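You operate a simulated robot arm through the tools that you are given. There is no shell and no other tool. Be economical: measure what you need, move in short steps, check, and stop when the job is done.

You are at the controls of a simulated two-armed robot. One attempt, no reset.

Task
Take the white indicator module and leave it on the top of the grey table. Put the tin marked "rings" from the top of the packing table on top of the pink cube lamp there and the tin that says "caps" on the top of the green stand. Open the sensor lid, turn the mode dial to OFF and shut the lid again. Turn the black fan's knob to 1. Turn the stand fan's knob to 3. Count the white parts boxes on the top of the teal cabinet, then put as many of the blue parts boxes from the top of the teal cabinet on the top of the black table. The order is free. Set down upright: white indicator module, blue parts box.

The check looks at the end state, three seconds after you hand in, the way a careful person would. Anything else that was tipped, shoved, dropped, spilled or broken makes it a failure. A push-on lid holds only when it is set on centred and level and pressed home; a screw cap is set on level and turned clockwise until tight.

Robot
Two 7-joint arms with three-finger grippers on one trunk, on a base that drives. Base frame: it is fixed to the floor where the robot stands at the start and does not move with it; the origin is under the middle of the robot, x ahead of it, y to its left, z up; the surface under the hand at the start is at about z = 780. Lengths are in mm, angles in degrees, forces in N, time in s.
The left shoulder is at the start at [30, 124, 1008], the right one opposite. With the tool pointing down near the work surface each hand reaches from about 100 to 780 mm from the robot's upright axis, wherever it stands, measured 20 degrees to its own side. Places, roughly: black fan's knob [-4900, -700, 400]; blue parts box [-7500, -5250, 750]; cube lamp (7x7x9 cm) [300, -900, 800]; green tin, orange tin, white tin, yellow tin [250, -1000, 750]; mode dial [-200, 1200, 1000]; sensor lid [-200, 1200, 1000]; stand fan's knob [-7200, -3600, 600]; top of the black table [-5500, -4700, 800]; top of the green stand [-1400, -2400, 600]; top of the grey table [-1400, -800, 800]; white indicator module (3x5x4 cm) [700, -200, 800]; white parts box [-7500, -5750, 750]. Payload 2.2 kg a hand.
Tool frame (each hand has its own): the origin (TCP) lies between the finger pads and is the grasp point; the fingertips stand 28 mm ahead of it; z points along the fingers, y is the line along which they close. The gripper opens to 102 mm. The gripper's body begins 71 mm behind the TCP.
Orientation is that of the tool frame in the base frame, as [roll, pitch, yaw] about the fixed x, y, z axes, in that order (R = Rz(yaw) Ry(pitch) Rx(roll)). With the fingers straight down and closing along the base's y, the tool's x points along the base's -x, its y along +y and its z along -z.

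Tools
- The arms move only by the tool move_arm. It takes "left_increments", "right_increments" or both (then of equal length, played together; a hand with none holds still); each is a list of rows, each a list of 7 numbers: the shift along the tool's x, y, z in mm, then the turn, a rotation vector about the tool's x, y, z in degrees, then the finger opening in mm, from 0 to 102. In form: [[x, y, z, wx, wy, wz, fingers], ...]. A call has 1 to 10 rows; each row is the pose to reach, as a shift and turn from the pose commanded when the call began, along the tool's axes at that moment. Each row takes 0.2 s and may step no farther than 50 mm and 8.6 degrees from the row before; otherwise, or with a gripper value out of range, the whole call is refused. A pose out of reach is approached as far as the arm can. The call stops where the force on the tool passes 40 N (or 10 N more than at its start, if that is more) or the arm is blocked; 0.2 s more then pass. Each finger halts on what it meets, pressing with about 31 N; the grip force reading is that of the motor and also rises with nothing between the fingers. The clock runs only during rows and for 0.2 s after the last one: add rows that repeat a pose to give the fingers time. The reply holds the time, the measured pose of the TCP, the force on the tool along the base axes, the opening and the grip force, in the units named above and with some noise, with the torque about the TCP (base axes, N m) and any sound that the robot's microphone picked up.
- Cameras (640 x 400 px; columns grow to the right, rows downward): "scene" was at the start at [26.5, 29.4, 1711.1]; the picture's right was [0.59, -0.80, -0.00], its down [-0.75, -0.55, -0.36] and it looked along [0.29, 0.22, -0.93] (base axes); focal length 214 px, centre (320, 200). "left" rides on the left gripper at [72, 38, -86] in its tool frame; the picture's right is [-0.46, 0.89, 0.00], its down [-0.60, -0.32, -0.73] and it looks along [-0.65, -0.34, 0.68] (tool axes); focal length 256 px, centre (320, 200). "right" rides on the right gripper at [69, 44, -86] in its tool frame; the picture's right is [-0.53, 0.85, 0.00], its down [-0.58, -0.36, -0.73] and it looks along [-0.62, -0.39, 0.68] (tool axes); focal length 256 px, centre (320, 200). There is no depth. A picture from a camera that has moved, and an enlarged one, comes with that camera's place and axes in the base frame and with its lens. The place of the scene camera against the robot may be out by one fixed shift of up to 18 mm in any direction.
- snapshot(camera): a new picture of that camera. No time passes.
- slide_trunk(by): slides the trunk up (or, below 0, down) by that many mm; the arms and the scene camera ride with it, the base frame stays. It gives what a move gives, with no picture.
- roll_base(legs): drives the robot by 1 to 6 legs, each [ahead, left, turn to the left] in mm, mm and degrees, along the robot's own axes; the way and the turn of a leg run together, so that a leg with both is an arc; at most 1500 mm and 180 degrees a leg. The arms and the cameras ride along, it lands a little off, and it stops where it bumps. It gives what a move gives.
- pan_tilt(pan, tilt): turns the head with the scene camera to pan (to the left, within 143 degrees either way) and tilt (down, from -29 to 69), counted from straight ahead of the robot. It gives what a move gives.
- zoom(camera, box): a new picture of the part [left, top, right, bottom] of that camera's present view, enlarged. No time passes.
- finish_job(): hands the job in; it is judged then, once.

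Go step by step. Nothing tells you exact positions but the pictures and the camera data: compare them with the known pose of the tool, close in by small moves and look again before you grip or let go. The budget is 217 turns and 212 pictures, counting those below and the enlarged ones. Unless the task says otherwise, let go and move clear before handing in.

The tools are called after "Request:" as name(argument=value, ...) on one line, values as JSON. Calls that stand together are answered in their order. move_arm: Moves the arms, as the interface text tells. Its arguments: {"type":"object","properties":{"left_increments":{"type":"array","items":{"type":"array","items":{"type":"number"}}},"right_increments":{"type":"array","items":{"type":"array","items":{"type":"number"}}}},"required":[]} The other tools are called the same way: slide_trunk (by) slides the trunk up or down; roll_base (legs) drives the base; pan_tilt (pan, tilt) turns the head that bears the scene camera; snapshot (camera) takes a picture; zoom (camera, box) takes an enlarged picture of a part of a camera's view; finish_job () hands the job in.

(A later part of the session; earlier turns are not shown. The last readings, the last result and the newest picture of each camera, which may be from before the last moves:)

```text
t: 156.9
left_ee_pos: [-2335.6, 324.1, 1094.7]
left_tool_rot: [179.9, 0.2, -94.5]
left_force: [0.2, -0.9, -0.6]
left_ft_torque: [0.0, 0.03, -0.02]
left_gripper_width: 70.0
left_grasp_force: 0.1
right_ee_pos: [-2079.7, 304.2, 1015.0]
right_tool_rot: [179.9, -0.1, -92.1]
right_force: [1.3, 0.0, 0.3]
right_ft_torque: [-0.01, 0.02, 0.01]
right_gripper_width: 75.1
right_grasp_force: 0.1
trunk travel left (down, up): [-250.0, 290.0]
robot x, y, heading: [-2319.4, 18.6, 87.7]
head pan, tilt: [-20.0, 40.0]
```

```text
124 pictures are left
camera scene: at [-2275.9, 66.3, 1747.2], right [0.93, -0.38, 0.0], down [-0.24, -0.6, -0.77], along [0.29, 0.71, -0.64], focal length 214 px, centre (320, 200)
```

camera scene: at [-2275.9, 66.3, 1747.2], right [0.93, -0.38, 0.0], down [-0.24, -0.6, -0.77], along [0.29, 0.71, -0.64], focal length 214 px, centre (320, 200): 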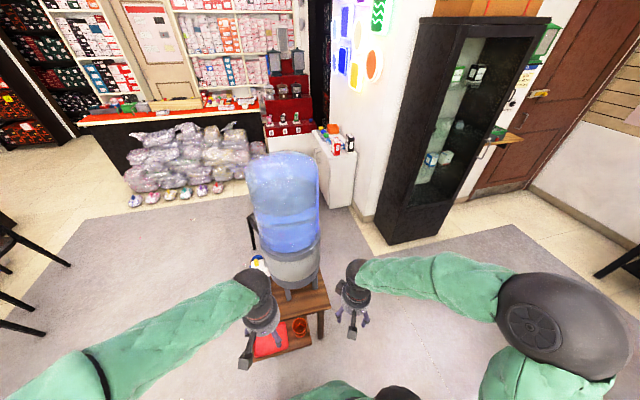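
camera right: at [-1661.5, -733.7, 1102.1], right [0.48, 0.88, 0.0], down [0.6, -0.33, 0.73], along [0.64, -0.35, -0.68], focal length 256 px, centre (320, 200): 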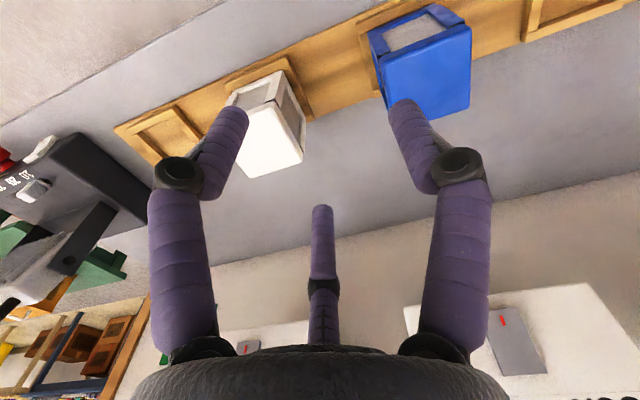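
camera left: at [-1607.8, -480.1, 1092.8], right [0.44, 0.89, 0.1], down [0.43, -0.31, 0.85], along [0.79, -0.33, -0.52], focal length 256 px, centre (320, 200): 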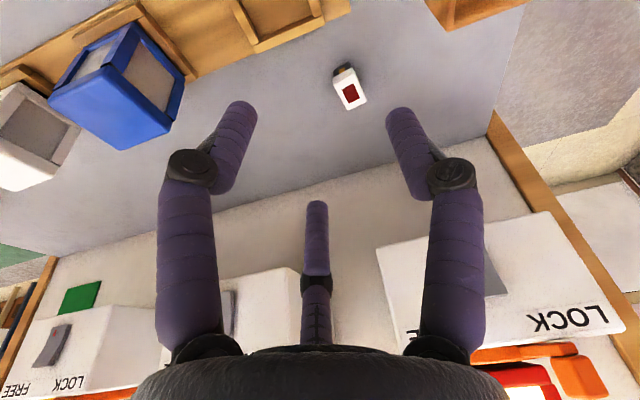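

Request:
roll_base(legs=[[25, 0, 2.2], [0, -1020, 0], [220, 0, 0], [0, -1080, 0]])

Request:
pan_tilt(pan=0, tilt=40)

Request:
snapshot(camera="scene")

```text
t: 168.8
left_ee_pos: [-310.5, 571.8, 1095.5]
left_tool_rot: [180.0, 0.2, -91.7]
left_force: [0.0, 0.9, 0.1]
left_ft_torque: [0.01, 0.0, -0.02]
left_gripper_width: 70.1
left_grasp_force: 0.1
right_ee_pos: [-56.0, 564.0, 1015.0]
right_tool_rot: [180.0, -0.1, -89.4]
right_force: [-0.1, 0.0, 0.6]
right_ft_torque: [-0.01, 0.01, 0.01]
right_gripper_width: 75.1
right_grasp_force: 0.0
trunk travel left (down, up): [-250.0, 290.0]
robot x, y, heading: [-282.5, 271.0, 90.4]
head pan, tilt: [-20.0, 40.0]
```

```text
t: 169.6
left_ee_pos: [-310.0, 572.4, 1095.2]
left_tool_rot: [179.8, 0.1, -91.7]
left_force: [-0.2, -0.6, -0.6]
left_ft_torque: [0.0, 0.01, 0.01]
left_gripper_width: 69.8
left_grasp_force: 0.0
right_ee_pos: [-57.0, 564.5, 1016.3]
right_tool_rot: [179.9, -0.1, -89.4]
right_force: [1.4, -0.3, -0.4]
right_ft_torque: [0.05, -0.01, -0.01]
right_gripper_width: 75.1
right_grasp_force: 0.0
trunk travel left (down, up): [-250.0, 290.0]
robot x, y, heading: [-278.2, 274.2, 90.8]
head pan, tilt: [0.0, 40.0]
```

```text
123 pictures are left
camera scene: at [-269.2, 321.7, 1747.2], right [1.0, 0.01, 0.0], down [0.01, -0.64, -0.77], along [-0.01, 0.77, -0.64], focal length 214 px, centre (320, 200)
```

scene: 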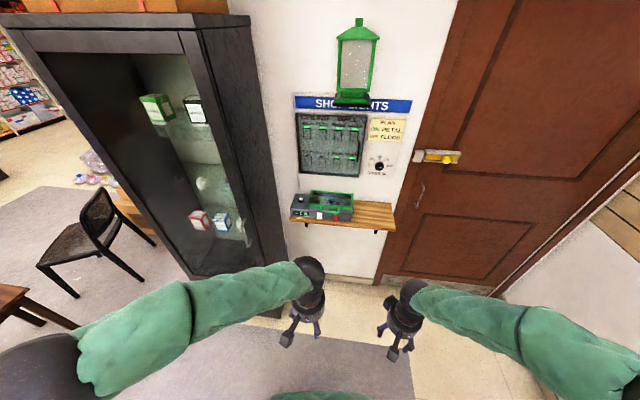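

Request:
zoom(camera="scene", box=[270, 80, 430, 240])

Request:
zoom(camera="scene", box=[340, 110, 410, 180])

Request:
zoom(camera="scene", box=[280, 180, 370, 230])

```text
2.50 times, centred on (350, 160) of scene
camera zoom: at [-269.2, 321.7, 1747.2], right [1.0, 0.01, 0.0], down [0.01, -0.64, -0.77], along [-0.01, 0.77, -0.64], focal length 536 px, centre (245, 300)
```

zoom: 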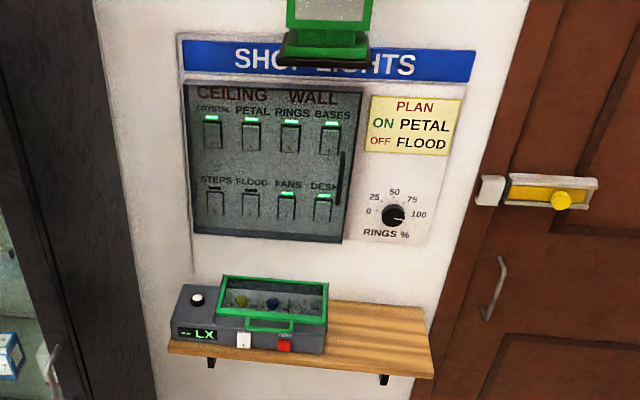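

```text
5.71 times, centred on (375, 145) of scene
camera zoom: at [-269.2, 321.7, 1747.2], right [1.0, 0.01, 0.0], down [0.01, -0.64, -0.77], along [-0.01, 0.77, -0.64], focal length 1226 px, centre (6, 514)
```

zoom: 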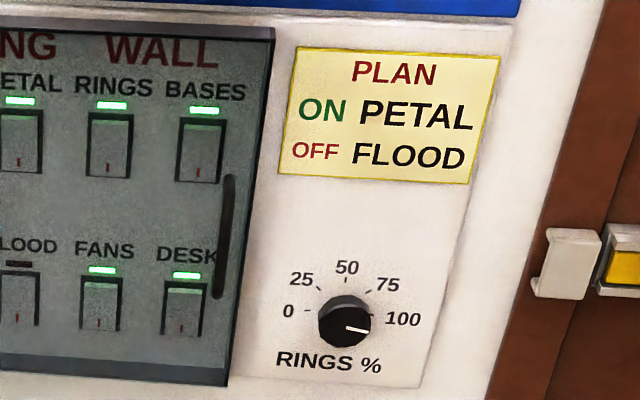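

```text
7.11 times, centred on (325, 205) of scene
camera zoom: at [-269.2, 321.7, 1747.2], right [1.0, 0.01, 0.0], down [0.01, -0.64, -0.77], along [-0.01, 0.77, -0.64], focal length 1525 px, centre (284, 164)
```

zoom: 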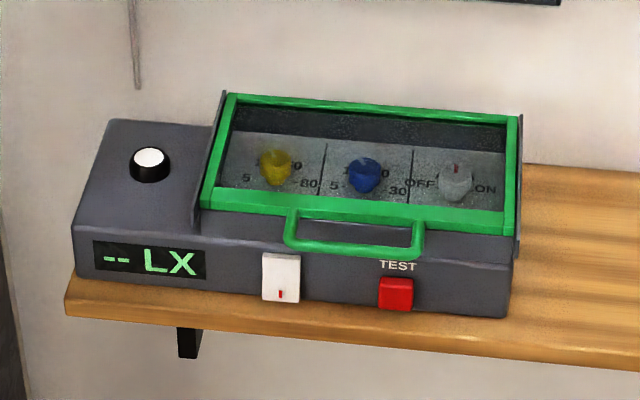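

The sensor box sits on a small wall shelf, with a green-framed lid and a front handle bar; the mode dial (OFF/ON) is inside on the right. I drive closer.

Request:
roll_base(legs=[[300, 20, -0.8]])

Request:
pan_tilt(pan=-5, tilt=50)

Request:
snapshot(camera="scene")

Request:
snapshot(camera="right")

Request:
snapshot(camera="left")

```text
t: 171.7
left_ee_pos: [-328.1, 876.1, 1095.1]
left_tool_rot: [179.8, 0.0, -92.7]
left_force: [0.9, 0.6, -0.8]
left_ft_torque: [-0.01, 0.02, -0.01]
left_gripper_width: 69.6
left_grasp_force: 0.0
right_ee_pos: [-71.9, 862.5, 1015.6]
right_tool_rot: [179.9, -0.2, -90.3]
right_force: [0.3, 0.7, -0.5]
right_ft_torque: [-0.05, 0.01, -0.01]
right_gripper_width: 75.0
right_grasp_force: 0.0
trunk travel left (down, up): [-250.0, 290.0]
robot x, y, heading: [-300.2, 572.6, 89.7]
head pan, tilt: [0.0, 40.0]
```

```text
t: 172.4
left_ee_pos: [-326.9, 875.2, 1095.8]
left_tool_rot: [179.9, 0.2, -92.8]
left_force: [0.3, -0.2, 0.9]
left_ft_torque: [0.01, 0.02, 0.01]
left_gripper_width: 69.9
left_grasp_force: 0.0
right_ee_pos: [-72.2, 862.5, 1016.3]
right_tool_rot: [179.9, -0.1, -90.2]
right_force: [0.4, 0.2, -0.3]
right_ft_torque: [0.02, 0.01, 0.0]
right_gripper_width: 74.8
right_grasp_force: 0.0
trunk travel left (down, up): [-250.0, 290.0]
robot x, y, heading: [-302.8, 570.5, 89.5]
head pan, tilt: [-5.0, 50.0]
```

```text
119 pictures are left
camera scene: at [-282.1, 615.3, 1733.1], right [1.0, -0.09, 0.0], down [-0.07, -0.76, -0.64], along [0.06, 0.64, -0.77], focal length 214 px, centre (320, 200)
```

scene: 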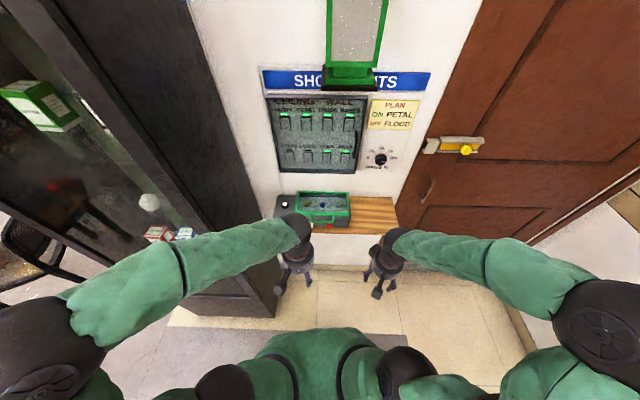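

```text
118 pictures are left
camera right: at [-115.6, 793.1, 1101.8], right [-0.84, 0.54, 0.0], down [0.37, 0.58, 0.73], along [0.39, 0.61, -0.68], focal length 256 px, centre (320, 200)
```

right: 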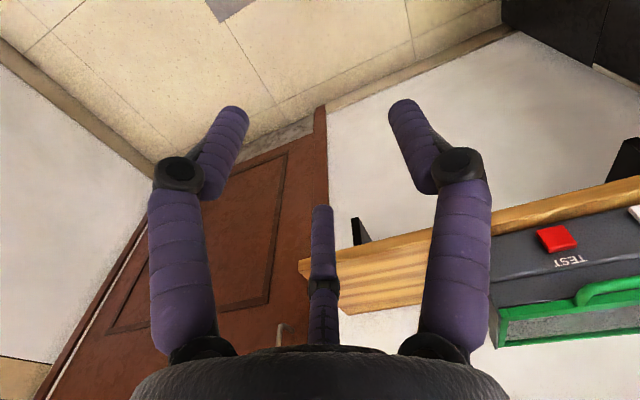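

```text
117 pictures are left
camera left: at [-368.4, 803.8, 1180.7], right [-0.86, 0.51, 0.0], down [0.35, 0.59, 0.73], along [0.37, 0.63, -0.68], focal length 256 px, centre (320, 200)
```

left: 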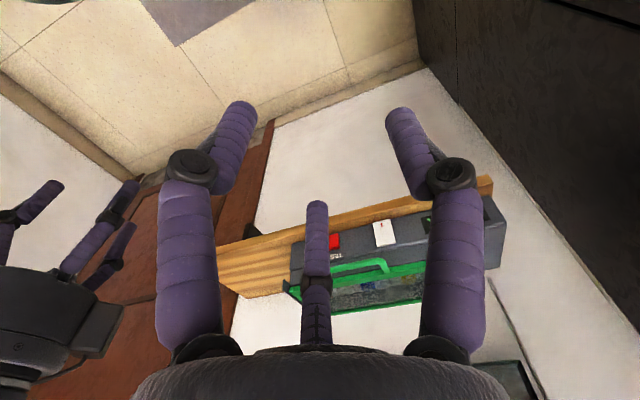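

The handle bar is at about y = 1108, z = 1011, x from -291 to -188, hinged at the back. I'll turn the left hand to point forward so its closed fingers can lift the bar from below.

Request:
move_arm(left_increments=[[-12, -6, 0, 0, -8.5, 0, 20], [-24, -12, 0, 0, -17, 0, 20], [-36, -18, 0, 0, -25.5, 0, 20], [-48, -24, 0, 0, -34, 0, 20], [-60, -30, 0, 0, -42.5, 0, 20], [-72, -36, 0, 0, -51, 0, 20], [-84, -42, 0, 0, -59.5, 0, 20], [-96, -48, 0, 0, -68, 0, 20], [-108, -54, 0, 0, -76.5, 0, 20], [-120, -60, 0, 0, -85, 0, 20]])

Request:
snapshot(camera="left")

Request:
snapshot(camera="scene")

```text
t: 174.6
left_ee_pos: [-260.6, 993.3, 1093.6]
left_tool_rot: [179.2, 85.1, -93.5]
left_force: [-0.3, 0.4, 0.0]
left_ft_torque: [0.0, -0.03, -0.01]
left_gripper_width: 19.9
left_grasp_force: 0.1
right_ee_pos: [-70.6, 863.2, 1015.3]
right_tool_rot: [180.0, 0.0, -90.3]
right_force: [-1.0, -0.1, -0.6]
right_ft_torque: [-0.03, -0.01, -0.02]
right_gripper_width: 75.0
right_grasp_force: 0.0
trunk travel left (down, up): [-250.0, 290.0]
robot x, y, heading: [-300.6, 569.3, 89.7]
head pan, tilt: [-5.0, 50.0]
```

```text
116 pictures are left
camera left: at [-304.1, 901.9, 1029.1], right [-0.88, 0.08, 0.46], down [0.28, -0.69, 0.66], along [0.38, 0.72, 0.59], focal length 256 px, centre (320, 200)
```

left: 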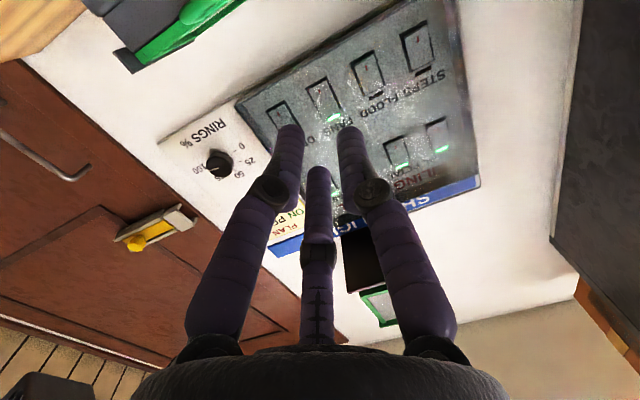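

```text
115 pictures are left
camera scene: at [-281.2, 616.5, 1733.0], right [1.0, -0.09, 0.0], down [-0.07, -0.76, -0.64], along [0.06, 0.64, -0.77], focal length 214 px, centre (320, 200)
```

scene: 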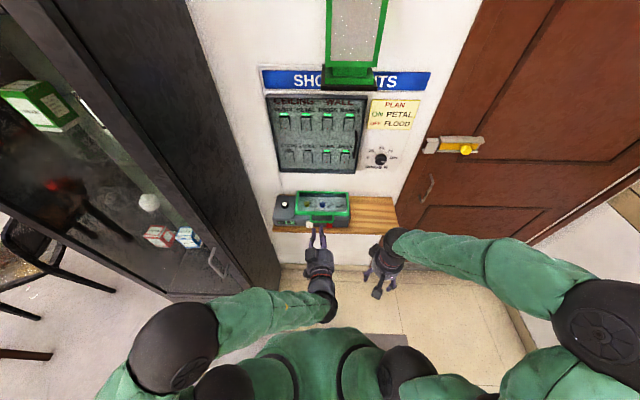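

Request:
move_arm(left_increments=[[32, -7, 3, 0, 0, 0, 60], [64, -14, 6, 0, 0, 0, 60], [98, -20, 9, 0, 0, 0, 60], [95, -18, 45, 0, 0, 0, 60], [92, -16, 80, 0, 0, 0, 60]])

Request:
zoom(camera="scene", box=[260, 170, 380, 250])

Request:
snapshot(camera="left")

Request:
snapshot(camera="right")

```text
t: 175.8
left_ee_pos: [-241.4, 1064.7, 995.7]
left_tool_rot: [178.8, 85.2, -93.8]
left_force: [0.1, -0.3, -0.7]
left_ft_torque: [0.02, -0.01, 0.07]
left_gripper_width: 60.0
left_grasp_force: 0.0
right_ee_pos: [-71.4, 863.0, 1015.6]
right_tool_rot: [179.8, 0.0, -90.3]
right_force: [0.1, 0.4, -0.2]
right_ft_torque: [0.0, -0.03, 0.0]
right_gripper_width: 74.8
right_grasp_force: 0.0
trunk travel left (down, up): [-250.0, 290.0]
robot x, y, heading: [-298.6, 570.8, 89.8]
head pan, tilt: [-5.0, 50.0]
```

```text
5.00 times, centred on (320, 210) of scene
camera zoom: at [-281.5, 616.6, 1733.0], right [1.0, -0.09, 0.0], down [-0.07, -0.76, -0.64], along [0.06, 0.64, -0.77], focal length 1072 px, centre (320, 150)
```

zoom: 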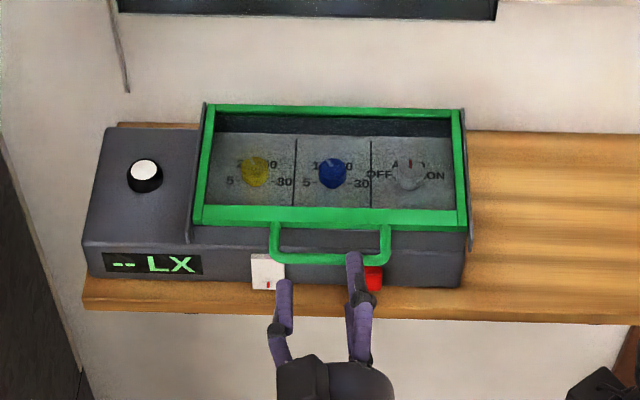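

```text
113 pictures are left
camera left: at [-284.5, 975.1, 930.2], right [-0.88, 0.08, 0.46], down [0.29, -0.69, 0.66], along [0.38, 0.72, 0.59], focal length 256 px, centre (320, 200)
```

left: 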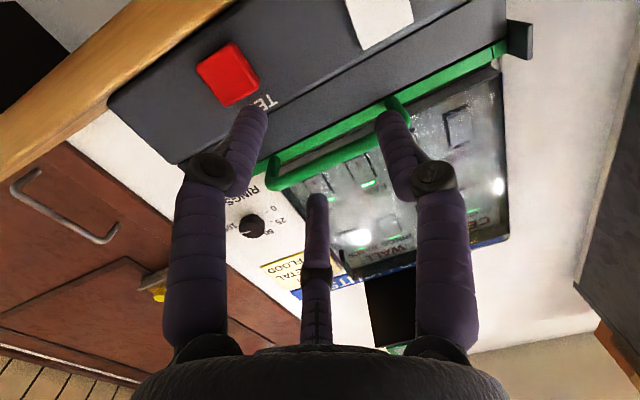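

```text
112 pictures are left
camera right: at [-115.2, 794.0, 1101.6], right [-0.84, 0.54, 0.0], down [0.37, 0.58, 0.73], along [0.39, 0.61, -0.68], focal length 256 px, centre (320, 200)
```

right: 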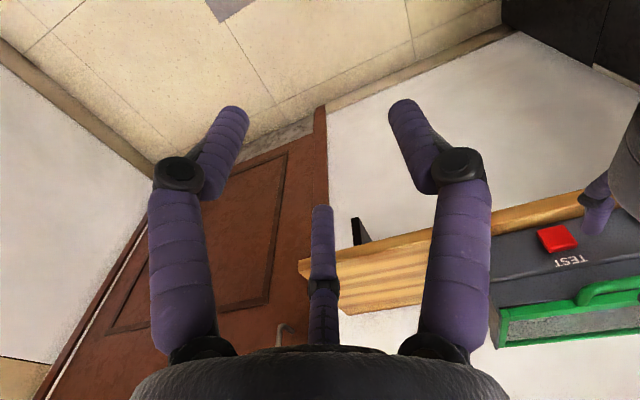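

The view confirms it: bar at z ≈ 1008, dial pointing to AUTO with OFF on its left. I slide the fingers under the bar.

Request:
move_arm(left_increments=[[5, 0, 0, 0, 0, 0, 60], [4, 1, 14, 0, 0, 0, 60], [3, 2, 27, 0, 0, 0, 60]])

Request:
snapshot(camera="left")

Request:
zoom(camera="scene", box=[260, 170, 380, 250])

```text
t: 176.6
left_ee_pos: [-242.3, 1088.9, 990.9]
left_tool_rot: [179.2, 85.1, -93.6]
left_force: [-0.1, 0.7, -0.5]
left_ft_torque: [0.02, -0.02, -0.01]
left_gripper_width: 59.9
left_grasp_force: 0.1
right_ee_pos: [-72.6, 862.0, 1015.8]
right_tool_rot: [180.0, -0.1, -90.2]
right_force: [-0.4, 0.2, -0.3]
right_ft_torque: [-0.02, 0.01, -0.01]
right_gripper_width: 75.2
right_grasp_force: 0.2
trunk travel left (down, up): [-250.0, 290.0]
robot x, y, heading: [-299.5, 571.3, 89.5]
head pan, tilt: [-5.0, 50.0]
```

```text
111 pictures are left
camera left: at [-285.1, 999.3, 926.2], right [-0.88, 0.08, 0.46], down [0.29, -0.69, 0.66], along [0.38, 0.72, 0.59], focal length 256 px, centre (320, 200)
```

left: 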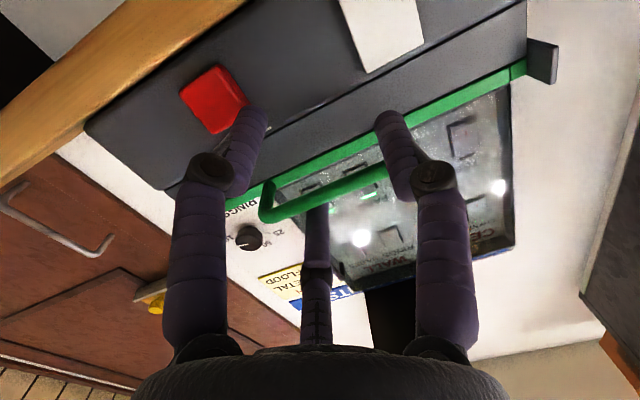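

```text
5.00 times, centred on (320, 210) of scene
camera zoom: at [-282.0, 616.0, 1733.0], right [1.0, -0.09, 0.0], down [-0.07, -0.76, -0.64], along [0.06, 0.64, -0.77], focal length 1072 px, centre (320, 150)
```

zoom: 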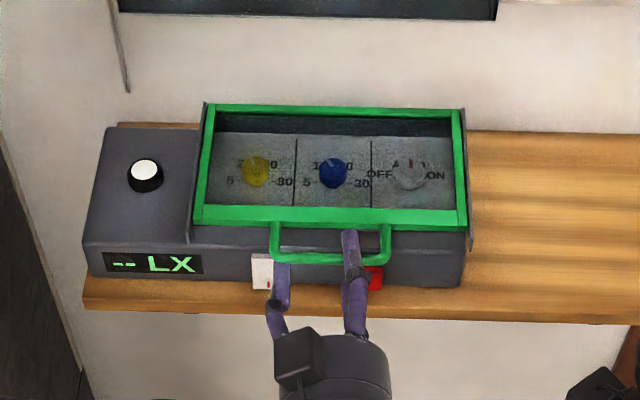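

Request:
move_arm(left_increments=[[0, 0, 0, 0, 0, 0, 45], [-22, 0, 1, 0, 0, 0, 45], [-44, 0, 2, 0, 0, 0, 45], [-79, 1, 12, 0, 0, 0, 45]])

Request:
snapshot(camera="left")

Request:
zoom(camera="scene", box=[260, 150, 380, 250])

```text
t: 177.2
left_ee_pos: [-245.1, 1084.8, 997.4]
left_tool_rot: [175.0, 82.8, -98.0]
left_force: [0.5, 3.4, -9.7]
left_ft_torque: [-0.58, -0.39, -0.12]
left_gripper_width: 43.9
left_grasp_force: 0.1
right_ee_pos: [-71.8, 862.5, 1016.1]
right_tool_rot: [179.9, -0.1, -90.3]
right_force: [0.6, -1.1, 0.9]
right_ft_torque: [0.02, 0.0, 0.02]
right_gripper_width: 75.0
right_grasp_force: 0.0
trunk travel left (down, up): [-250.0, 290.0]
robot x, y, heading: [-301.3, 573.7, 89.5]
head pan, tilt: [-5.0, 50.0]
stopped in row 3 (left hand): the force on the tool passed its limit at 52 N (the readings are from after the stop); the commanded pose is now the measured one
```

```text
109 pictures are left
camera left: at [-289.4, 992.1, 936.9], right [-0.88, 0.1, 0.47], down [0.29, -0.67, 0.69], along [0.39, 0.74, 0.55], focal length 256 px, centre (320, 200)
```

left: 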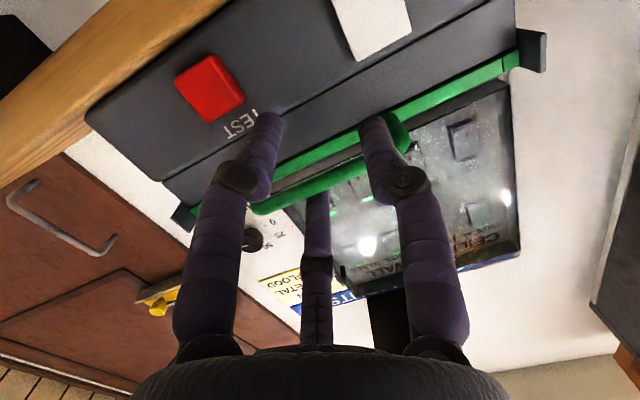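

```text
4.00 times, centred on (320, 200) of scene
camera zoom: at [-281.9, 615.3, 1733.0], right [1.0, -0.09, 0.0], down [-0.07, -0.76, -0.64], along [0.06, 0.64, -0.77], focal length 858 px, centre (320, 200)
```

zoom: 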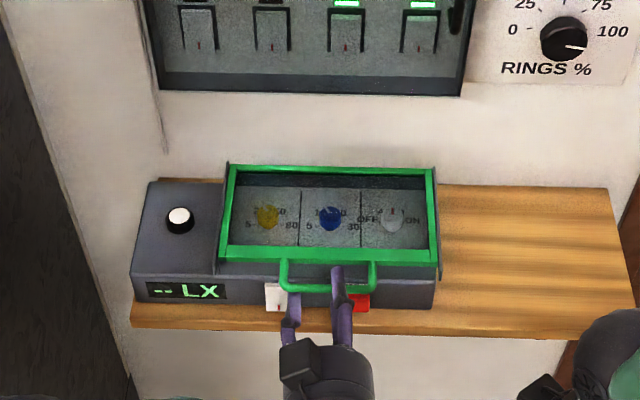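

The lid resisted a fast lift, possibly only from damping. I try again slowly.

Request:
move_arm(left_increments=[[-2, 0, 0, 0, 0, 0, 45], [-4, 0, 0, 0, 0, 0, 45], [-6, 0, 0, 0, 0, 0, 45], [-8, 0, 0, 0, 0, 0, 45], [-10, 0, 0, 0, 0, 0, 45], [-12, 0, 0, 0, 0, 0, 45], [-14, 0, 0, 0, 0, 0, 45], [-16, 0, 0, 0, 0, 0, 45]])

Request:
zoom(camera="scene", box=[260, 150, 380, 250])

```text
t: 178.2
left_ee_pos: [-245.8, 1082.9, 998.6]
left_tool_rot: [174.5, 81.8, -98.8]
left_force: [-0.6, 3.1, -8.8]
left_ft_torque: [-0.53, -0.27, -0.08]
left_gripper_width: 44.6
left_grasp_force: 0.0
right_ee_pos: [-73.1, 862.3, 1016.5]
right_tool_rot: [-180.0, -0.1, -90.3]
right_force: [-0.6, -0.1, 0.2]
right_ft_torque: [0.03, -0.03, 0.01]
right_gripper_width: 74.7
right_grasp_force: 0.0
trunk travel left (down, up): [-250.0, 290.0]
robot x, y, heading: [-302.2, 571.0, 89.9]
head pan, tilt: [-5.0, 50.0]
stopped in row 4 (left hand): the force on the tool passed its limit at 42 N (the readings are from after the stop); the commanded pose is now the measured one
```

```text
4.00 times, centred on (320, 200) of scene
camera zoom: at [-282.1, 615.1, 1733.3], right [1.0, -0.09, 0.0], down [-0.07, -0.76, -0.64], along [0.06, 0.64, -0.77], focal length 858 px, centre (320, 200)
```

zoom: 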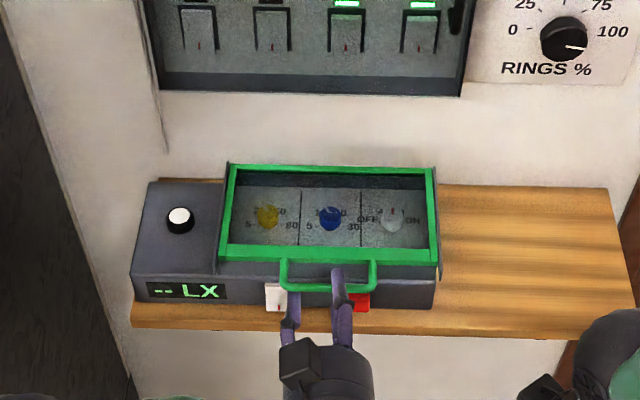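

Lifting is clearly blocked, so the lid may be a sliding one guided by the dark side rails. I relax and take a closer look from both wrist cameras.

Request:
move_arm(left_increments=[[7, 0, 0, 0, -1.5, 0, 50], [9, 0, -10, 0, -3, 0, 60], [12, 0, -45, 0, -3, 0, 60], [40, 0, -80, 0, -3, 0, 60]])

Request:
move_arm(right_increments=[[-20, 0, -40, 0, 0, 0, 40], [-40, 30, -80, 0, 0, 0, 40], [-60, 60, -120, 0, 0, 0, 40], [-60, 80, -160, 0, 0, 0, 40], [-60, 80, -190, 0, 0, 0, 40]])

Request:
snapshot(camera="right")

Request:
zoom(camera="scene", box=[270, 170, 360, 240])

Request:
zoom(camera="left", box=[150, 0, 450, 200])

```text
t: 179.2
left_ee_pos: [-250.2, 1000.5, 971.3]
left_tool_rot: [171.6, 85.1, -101.5]
left_force: [0.4, 0.2, -0.6]
left_ft_torque: [0.03, -0.02, 0.03]
left_gripper_width: 60.0
left_grasp_force: 0.0
right_ee_pos: [-72.8, 863.0, 1014.6]
right_tool_rot: [179.9, -0.1, -90.3]
right_force: [1.1, 0.5, 0.2]
right_ft_torque: [-0.02, 0.02, -0.03]
right_gripper_width: 75.0
right_grasp_force: 0.1
trunk travel left (down, up): [-250.0, 290.0]
robot x, y, heading: [-297.2, 568.7, 89.5]
head pan, tilt: [-5.0, 50.0]
```

```text
refused: row 2 steps farther than a row can; nothing moved
```

```text
106 pictures are left
camera right: at [-115.3, 793.3, 1101.7], right [-0.84, 0.54, 0.0], down [0.37, 0.58, 0.73], along [0.39, 0.61, -0.68], focal length 256 px, centre (320, 200)
```

right: 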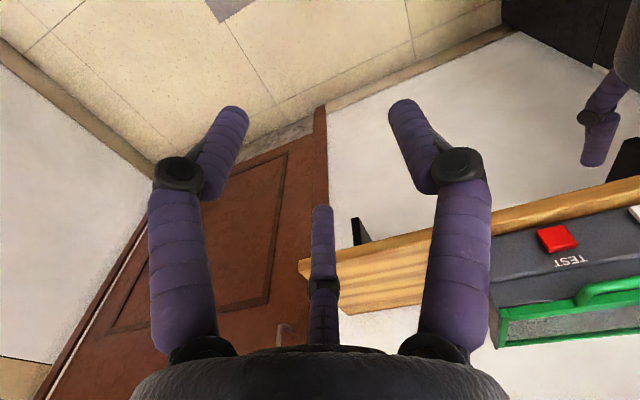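

```text
5.71 times, centred on (315, 205) of scene
camera zoom: at [-281.6, 615.6, 1733.0], right [1.0, -0.09, 0.0], down [-0.07, -0.76, -0.64], along [0.06, 0.64, -0.77], focal length 1226 px, centre (349, 171)
```

zoom: 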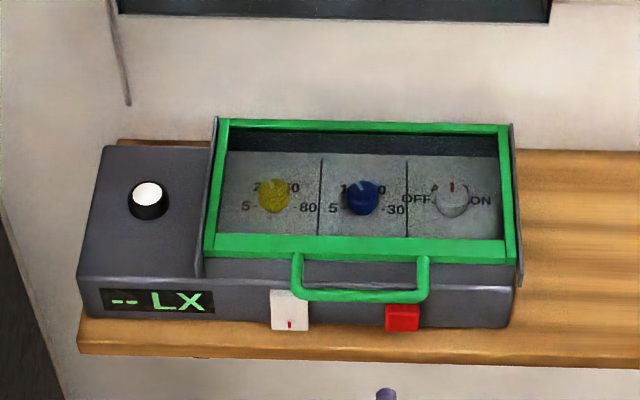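

```text
2.00 times, centred on (300, 100) of left
camera zoom: at [-294.3, 910.5, 907.2], right [-0.88, 0.09, 0.47], down [0.29, -0.69, 0.66], along [0.39, 0.71, 0.58], focal length 512 px, centre (360, 400)
```

zoom: 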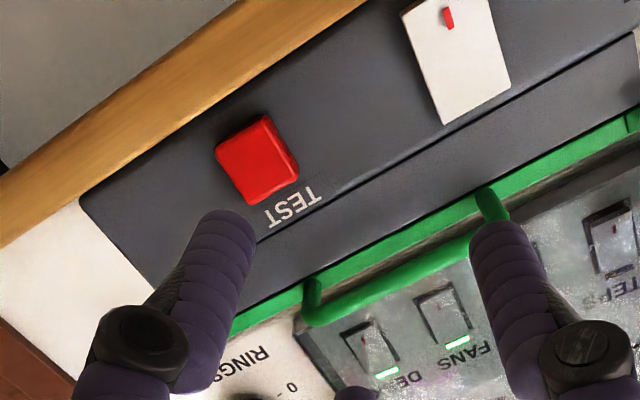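

Request:
move_arm(left_increments=[[-20, -2, 0, 0, 0, 0, 60], [-24, -3, 45, 0, 0, 0, 60], [-27, -4, 92, 0, 0, 0, 60], [-30, -4, 92, 0, 0, 0, 40], [-30, -4, 92, 0, 0, 0, 20], [-30, -4, 92, 0, 0, 0, 5], [-30, -4, 92, 0, 0, 0, 5]])

Request:
zoom(camera="scene", box=[270, 170, 360, 240])

Request:
zoom(camera="left", box=[150, 0, 450, 200])

```text
t: 180.8
left_ee_pos: [-240.7, 1093.8, 998.0]
left_tool_rot: [172.3, 85.6, -100.8]
left_force: [9.3, 1.2, 27.3]
left_ft_torque: [0.01, -2.03, -0.42]
left_gripper_width: 36.4
left_grasp_force: 45.0
right_ee_pos: [-72.8, 861.2, 1015.1]
right_tool_rot: [179.7, 0.1, -90.3]
right_force: [0.1, 0.1, 0.4]
right_ft_torque: [0.0, -0.02, -0.01]
right_gripper_width: 75.1
right_grasp_force: 0.0
trunk travel left (down, up): [-250.0, 290.0]
robot x, y, heading: [-298.3, 574.2, 89.7]
head pan, tilt: [-5.0, 50.0]
```

```text
5.71 times, centred on (315, 205) of scene
camera zoom: at [-281.1, 613.4, 1733.3], right [1.0, -0.09, 0.0], down [-0.07, -0.76, -0.64], along [0.06, 0.64, -0.77], focal length 1226 px, centre (349, 171)
```

zoom: 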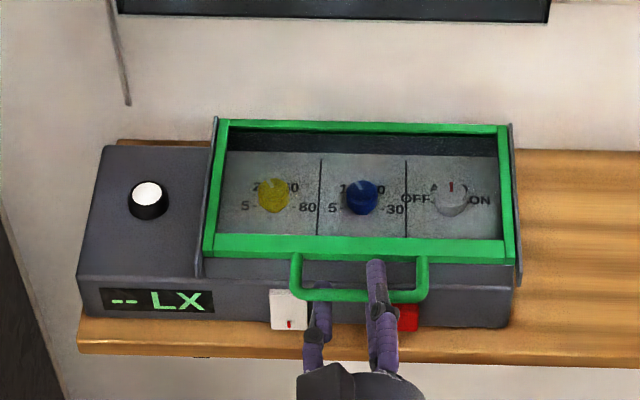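

```text
2.00 times, centred on (300, 100) of left
camera zoom: at [-284.6, 1004.2, 931.4], right [-0.88, 0.08, 0.47], down [0.29, -0.7, 0.65], along [0.39, 0.71, 0.59], focal length 512 px, centre (360, 400)
```

zoom: 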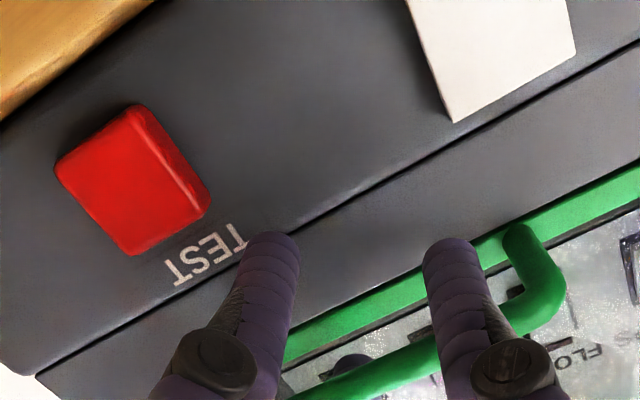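

The third finger presses the bar from above, so it is pinched. I test a gentle pull, then a push.

Request:
move_arm(left_increments=[[0, 0, -3, 0, 0, 0, 15], [0, 0, -6, 0, 0, 0, 15], [0, 0, -9, 0, 0, 0, 15], [0, 0, -12, 0, 0, 0, 15]])

Request:
zoom(camera="scene", box=[270, 170, 360, 240])

```text
t: 181.8
left_ee_pos: [-241.0, 1081.0, 997.5]
left_tool_rot: [172.8, 85.6, -100.2]
left_force: [4.9, -0.1, 32.6]
left_ft_torque: [0.07, -2.36, -0.5]
left_gripper_width: 36.0
left_grasp_force: 44.5
right_ee_pos: [-72.5, 861.0, 1015.1]
right_tool_rot: [180.0, 0.0, -90.2]
right_force: [0.4, -0.3, 0.3]
right_ft_torque: [0.03, 0.02, -0.01]
right_gripper_width: 75.2
right_grasp_force: 0.0
trunk travel left (down, up): [-250.0, 290.0]
robot x, y, heading: [-299.2, 573.6, 89.7]
head pan, tilt: [-5.0, 50.0]
```

```text
5.71 times, centred on (315, 205) of scene
camera zoom: at [-282.2, 612.8, 1733.2], right [1.0, -0.09, 0.0], down [-0.07, -0.76, -0.64], along [0.06, 0.64, -0.77], focal length 1226 px, centre (349, 171)
```

zoom: 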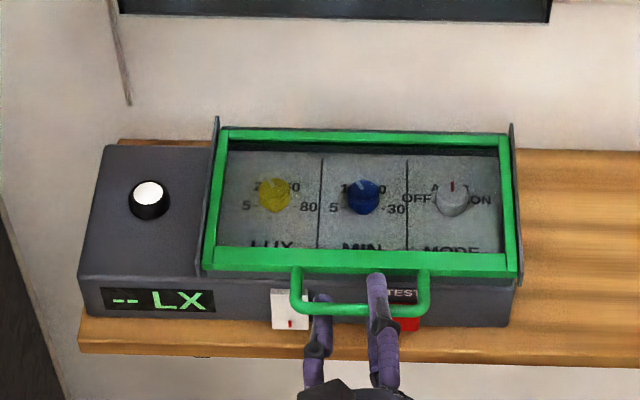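

It slides toward me. I keep pulling straight out in stages.

Request:
move_arm(left_increments=[[1, -1, -10, 0, 0, 0, 15], [2, -1, -20, 0, 0, 0, 15], [3, -2, -30, 0, 0, 0, 15], [3.5, -2, -40, 0, 0, 0, 15], [4, -3, -50, 0, 0, 0, 15]])

Request:
zoom(camera="scene", box=[270, 170, 370, 250])

```text
t: 182.9
left_ee_pos: [-247.4, 1039.8, 997.5]
left_tool_rot: [177.9, 85.5, -94.3]
left_force: [-7.4, 0.3, 3.7]
left_ft_torque: [-0.36, -2.62, 1.14]
left_gripper_width: 35.6
left_grasp_force: 45.5
right_ee_pos: [-73.4, 863.0, 1015.4]
right_tool_rot: [179.9, -0.2, -90.1]
right_force: [0.1, 0.4, 0.9]
right_ft_torque: [-0.02, -0.01, 0.02]
right_gripper_width: 75.1
right_grasp_force: 0.1
trunk travel left (down, up): [-250.0, 290.0]
robot x, y, heading: [-302.4, 572.3, 89.9]
head pan, tilt: [-5.0, 50.0]
stopped in row 5 (left hand): the force on the tool passed its limit at 45 N (the readings are from after the stop); the commanded pose is now the measured one
```

```text
5.00 times, centred on (320, 210) of scene
camera zoom: at [-283.9, 616.3, 1732.6], right [1.0, -0.09, 0.0], down [-0.07, -0.76, -0.64], along [0.06, 0.64, -0.77], focal length 1072 px, centre (320, 150)
```

zoom: 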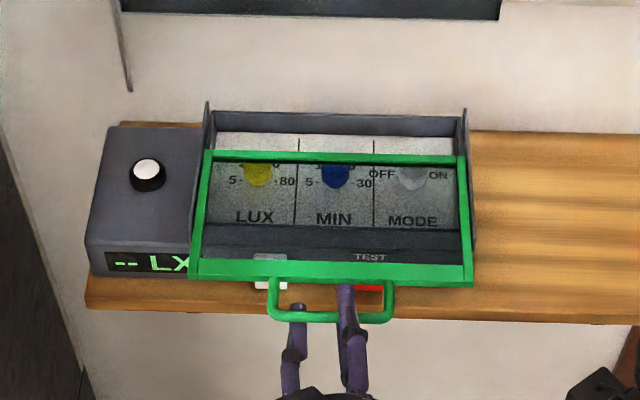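

Request:
move_arm(left_increments=[[0, 0, 0, 0, 0, 0, 36], [1, -1, -10, 0, 0, 0, 34], [2, -1, -20, 0, 0, 0, 34], [2.5, -2, -30, 0, 0, 0, 34], [3.5, -2, -40, 0, 0, 0, 34], [4, -2, -48, 0, 0, 0, 34], [5, -3, -58, 0, 0, 0, 34]])

Request:
zoom(camera="scene", box=[270, 170, 370, 250])

```text
t: 184.4
left_ee_pos: [-250.4, 990.8, 997.0]
left_tool_rot: [-180.0, 85.6, -91.9]
left_force: [-10.4, -0.5, 2.2]
left_ft_torque: [-0.38, -2.65, 1.42]
left_gripper_width: 35.4
left_grasp_force: 44.5
right_ee_pos: [-75.6, 863.3, 1016.0]
right_tool_rot: [179.9, -0.2, -90.2]
right_force: [-0.3, 1.0, -0.9]
right_ft_torque: [-0.02, 0.02, 0.02]
right_gripper_width: 75.0
right_grasp_force: 0.0
trunk travel left (down, up): [-250.0, 290.0]
robot x, y, heading: [-305.0, 567.6, 90.0]
head pan, tilt: [-5.0, 50.0]
stopped in row 7 (left hand): the force on the tool passed its limit at 43 N (the readings are from after the stop); the commanded pose is now the measured one
```

```text
5.00 times, centred on (320, 210) of scene
camera zoom: at [-284.9, 615.6, 1732.9], right [1.0, -0.09, 0.0], down [-0.07, -0.76, -0.64], along [0.06, 0.64, -0.77], focal length 1072 px, centre (320, 150)
```

zoom: 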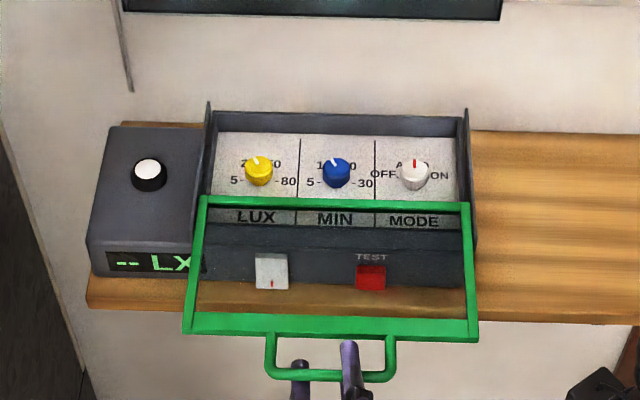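

The dials are exposed: MODE points up to AUTO, and OFF is 90° to the left. While the left hand holds the lid out, I bring the right hand above the dial.

Request:
move_arm(right_increments=[[0, 0, -40, 0, 0, 0, 50], [0, 0, -80, 0, 0, 0, 50], [0, 0, -115, 0, 0, 0, 50], [-40, 13, -115, 0, 0, 0, 50], [-80, 26, -115, 0, 0, 0, 50], [-120, 39, -115, 0, 0, 0, 50], [-160, 52, -115, 0, 0, 0, 50], [-200, 65, -115, 0, 0, 0, 50], [-240, 76, -115, 0, 0, 0, 50]])

Request:
snapshot(camera="right")

Request:
snapshot(camera="scene")

```text
t: 186.4
left_ee_pos: [-250.5, 990.8, 997.0]
left_tool_rot: [179.8, 85.7, -92.1]
left_force: [-25.1, 4.6, 10.5]
left_ft_torque: [-0.3, -3.41, 0.66]
left_gripper_width: 35.1
left_grasp_force: 44.9
right_ee_pos: [-149.1, 1105.0, 1132.7]
right_tool_rot: [-179.9, -0.2, -90.1]
right_force: [0.4, 0.4, 0.7]
right_ft_torque: [-0.02, 0.0, 0.0]
right_gripper_width: 49.9
right_grasp_force: 0.1
trunk travel left (down, up): [-250.0, 290.0]
robot x, y, heading: [-301.7, 571.5, 89.9]
head pan, tilt: [-5.0, 50.0]
```

```text
98 pictures are left
camera right: at [-193.7, 1035.7, 1218.6], right [-0.84, 0.54, 0.0], down [0.37, 0.58, 0.73], along [0.39, 0.61, -0.68], focal length 256 px, centre (320, 200)
```

right: 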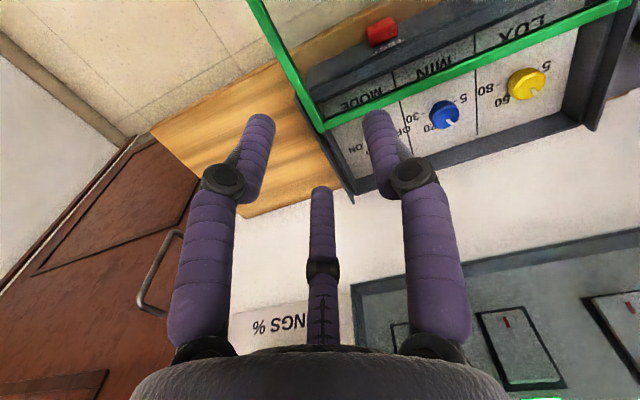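

```text
97 pictures are left
camera scene: at [-287.3, 617.1, 1733.0], right [1.0, -0.09, 0.0], down [-0.07, -0.76, -0.64], along [0.06, 0.64, -0.77], focal length 214 px, centre (320, 200)
```

scene: 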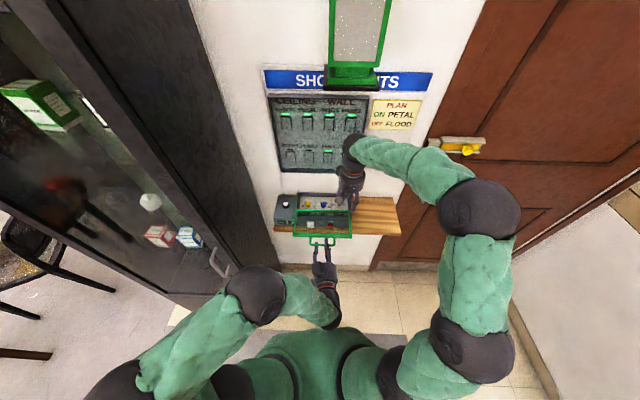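

Request:
move_arm(right_increments=[[-28, 3, 0, 0, 0, 0, 60], [-57, 6, 0, 0, 0, 0, 60], [-57, 6, 30, 0, 0, 0, 60]])

Request:
snapshot(camera="right")

Request:
zoom(camera="scene", box=[280, 170, 370, 240])

```text
t: 187.2
left_ee_pos: [-250.2, 989.2, 996.9]
left_tool_rot: [179.7, 85.6, -92.5]
left_force: [-25.0, 4.2, 11.9]
left_ft_torque: [-0.33, -3.42, 0.73]
left_gripper_width: 35.0
left_grasp_force: 44.8
right_ee_pos: [-156.4, 1158.9, 1100.1]
right_tool_rot: [180.0, -0.1, -90.1]
right_force: [0.2, 0.6, 0.8]
right_ft_torque: [-0.02, 0.0, 0.0]
right_gripper_width: 60.1
right_grasp_force: 0.0
trunk travel left (down, up): [-250.0, 290.0]
robot x, y, heading: [-302.3, 573.3, 89.7]
head pan, tilt: [-5.0, 50.0]
```

```text
96 pictures are left
camera right: at [-200.4, 1089.2, 1186.2], right [-0.84, 0.54, 0.0], down [0.37, 0.58, 0.73], along [0.39, 0.62, -0.68], focal length 256 px, centre (320, 200)
```

right: 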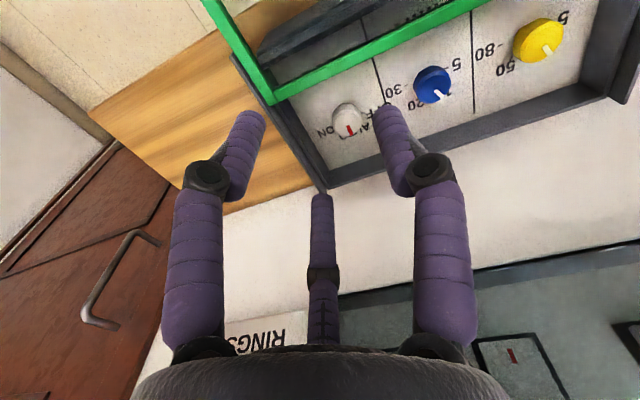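

```text
5.71 times, centred on (325, 205) of scene
camera zoom: at [-287.3, 615.7, 1733.1], right [1.0, -0.09, 0.0], down [-0.07, -0.76, -0.64], along [0.06, 0.64, -0.77], focal length 1226 px, centre (291, 171)
```

zoom: 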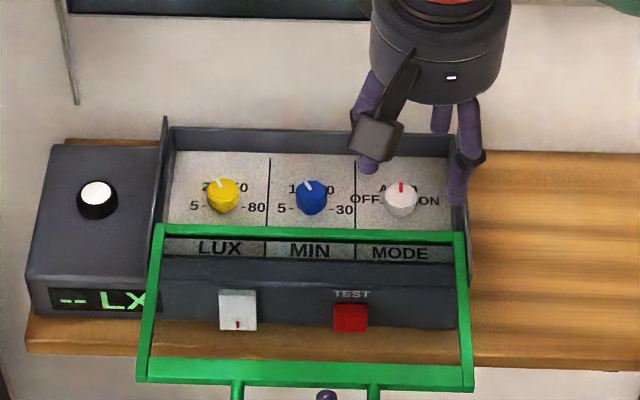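

Request:
move_arm(right_increments=[[-14, 12, 0, 0, 0, 0, 60], [-14, 12, 25, 0, 0, 0, 60]])

Request:
snapshot(camera="right")

```text
t: 187.8
left_ee_pos: [-250.8, 990.4, 998.2]
left_tool_rot: [179.7, 85.7, -92.3]
left_force: [-24.6, 4.1, 13.1]
left_ft_torque: [-0.31, -3.46, 0.6]
left_gripper_width: 35.0
left_grasp_force: 45.1
right_ee_pos: [-169.0, 1173.1, 1075.4]
right_tool_rot: [-180.0, -0.1, -90.3]
right_force: [0.4, 1.0, 0.0]
right_ft_torque: [0.01, 0.01, -0.01]
right_gripper_width: 59.9
right_grasp_force: 0.1
trunk travel left (down, up): [-250.0, 290.0]
robot x, y, heading: [-300.2, 569.2, 89.9]
head pan, tilt: [-5.0, 50.0]
```

```text
94 pictures are left
camera right: at [-213.0, 1103.4, 1162.3], right [-0.84, 0.54, 0.0], down [0.37, 0.58, 0.73], along [0.39, 0.62, -0.68], focal length 256 px, centre (320, 200)
```

right: 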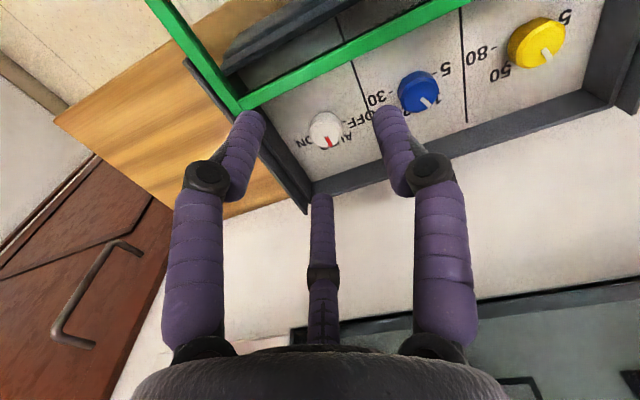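

Request:
move_arm(right_increments=[[-8, -3, 0, 0, 0, 0, 45], [-15, -5, 5, 0, 0, 0, 36], [-15, -5, 25, 0, 0, 0, 36]])

Request:
snapshot(camera="right")

Request:
zoom(camera="scene", box=[300, 180, 360, 230])

```text
t: 188.6
left_ee_pos: [-250.2, 989.8, 997.9]
left_tool_rot: [179.6, 85.5, -92.4]
left_force: [-25.4, 3.7, 12.1]
left_ft_torque: [-0.29, -3.49, 0.59]
left_gripper_width: 35.2
left_grasp_force: 44.6
right_ee_pos: [-161.9, 1186.7, 1051.2]
right_tool_rot: [180.0, -0.1, -90.1]
right_force: [0.5, -0.1, -0.2]
right_ft_torque: [0.0, -0.02, 0.0]
right_gripper_width: 35.9
right_grasp_force: 0.1
trunk travel left (down, up): [-250.0, 290.0]
robot x, y, heading: [-298.8, 573.3, 89.5]
head pan, tilt: [-5.0, 50.0]
```

```text
93 pictures are left
camera right: at [-206.1, 1117.6, 1137.4], right [-0.84, 0.54, 0.0], down [0.37, 0.58, 0.73], along [0.39, 0.62, -0.68], focal length 256 px, centre (320, 200)
```

right: 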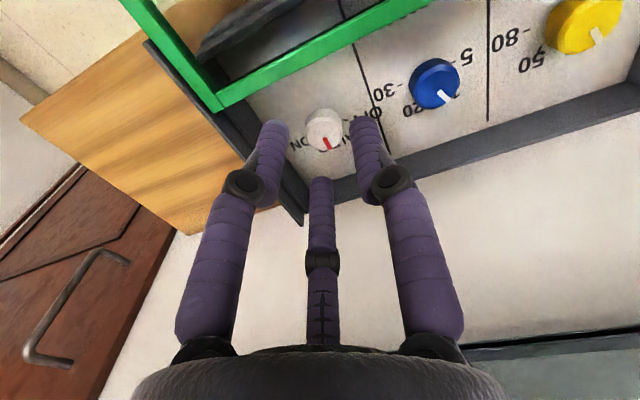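

```text
8.00 times, centred on (330, 205) of scene
camera zoom: at [-287.3, 615.5, 1733.1], right [1.0, -0.09, 0.0], down [-0.07, -0.76, -0.64], along [0.06, 0.64, -0.77], focal length 1716 px, centre (240, 160)
```

zoom: 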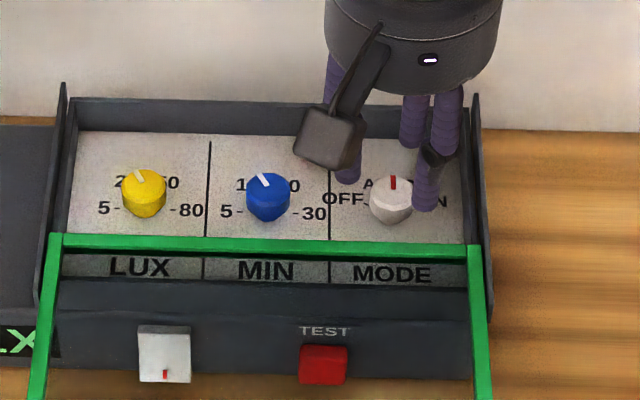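

Request:
move_arm(right_increments=[[-2, 2.4, 10, 0, 0, 0, 36], [-2, 2.4, 20, 0, 0, 0, 36], [-2, 2.4, 27, 0, 0, 0, 36]])

Request:
snapshot(camera="right")

Request:
zoom(camera="scene", box=[300, 180, 360, 230])

```text
t: 189.4
left_ee_pos: [-250.5, 989.9, 998.3]
left_tool_rot: [179.6, 85.7, -92.5]
left_force: [-24.5, 2.4, 11.9]
left_ft_torque: [-0.27, -3.46, 0.57]
left_gripper_width: 35.1
left_grasp_force: 45.3
right_ee_pos: [-165.9, 1191.3, 1023.0]
right_tool_rot: [180.0, -0.2, -90.2]
right_force: [-0.8, -0.3, 0.5]
right_ft_torque: [0.01, 0.0, -0.02]
right_gripper_width: 36.1
right_grasp_force: 0.0
trunk travel left (down, up): [-250.0, 290.0]
robot x, y, heading: [-302.0, 571.7, 89.5]
head pan, tilt: [-5.0, 50.0]
```

```text
91 pictures are left
camera right: at [-209.4, 1122.4, 1110.0], right [-0.84, 0.54, 0.0], down [0.37, 0.58, 0.73], along [0.39, 0.62, -0.68], focal length 256 px, centre (320, 200)
```

right: 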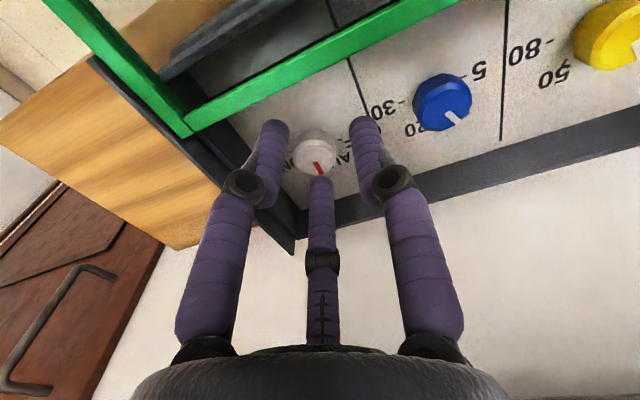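

```text
8.00 times, centred on (330, 205) of scene
camera zoom: at [-287.2, 615.4, 1733.1], right [1.0, -0.09, 0.0], down [-0.07, -0.76, -0.64], along [0.06, 0.64, -0.77], focal length 1716 px, centre (240, 160)
```

zoom: 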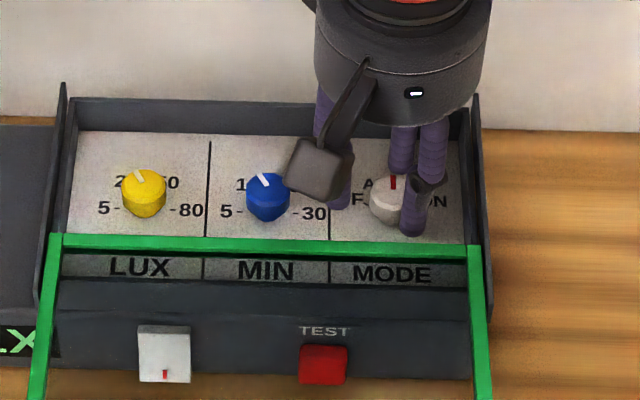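

Request:
move_arm(right_increments=[[1, 0, 4, 0, 0, 0, 36], [1, 0, 8, 0, 0, 0, 36], [1, 0, 11, 0, 0, 0, 36]])

Request:
snapshot(camera="right")

```text
t: 190.2
left_ee_pos: [-249.9, 990.3, 996.5]
left_tool_rot: [179.5, 85.5, -92.5]
left_force: [-25.2, 2.5, 13.5]
left_ft_torque: [-0.31, -3.51, 0.49]
left_gripper_width: 34.9
left_grasp_force: 45.1
right_ee_pos: [-165.3, 1190.3, 1013.6]
right_tool_rot: [180.0, -0.1, -90.2]
right_force: [1.4, 2.5, 1.0]
right_ft_torque: [0.2, -0.12, 0.04]
right_gripper_width: 37.6
right_grasp_force: 0.8
trunk travel left (down, up): [-250.0, 290.0]
robot x, y, heading: [-302.6, 573.2, 89.4]
head pan, tilt: [-5.0, 50.0]
```

```text
89 pictures are left
camera right: at [-209.5, 1120.7, 1099.0], right [-0.84, 0.54, 0.0], down [0.37, 0.58, 0.73], along [0.39, 0.62, -0.68], focal length 256 px, centre (320, 200)
```

right: 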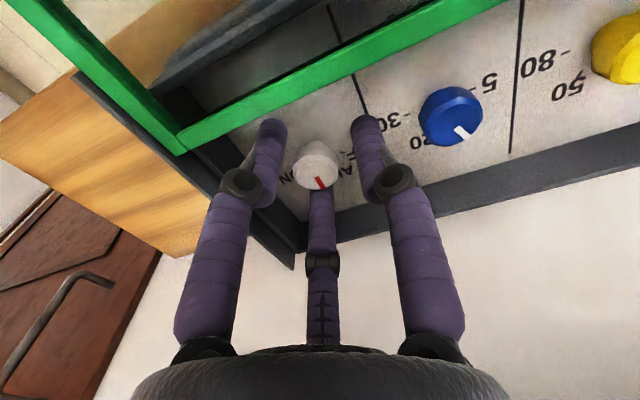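

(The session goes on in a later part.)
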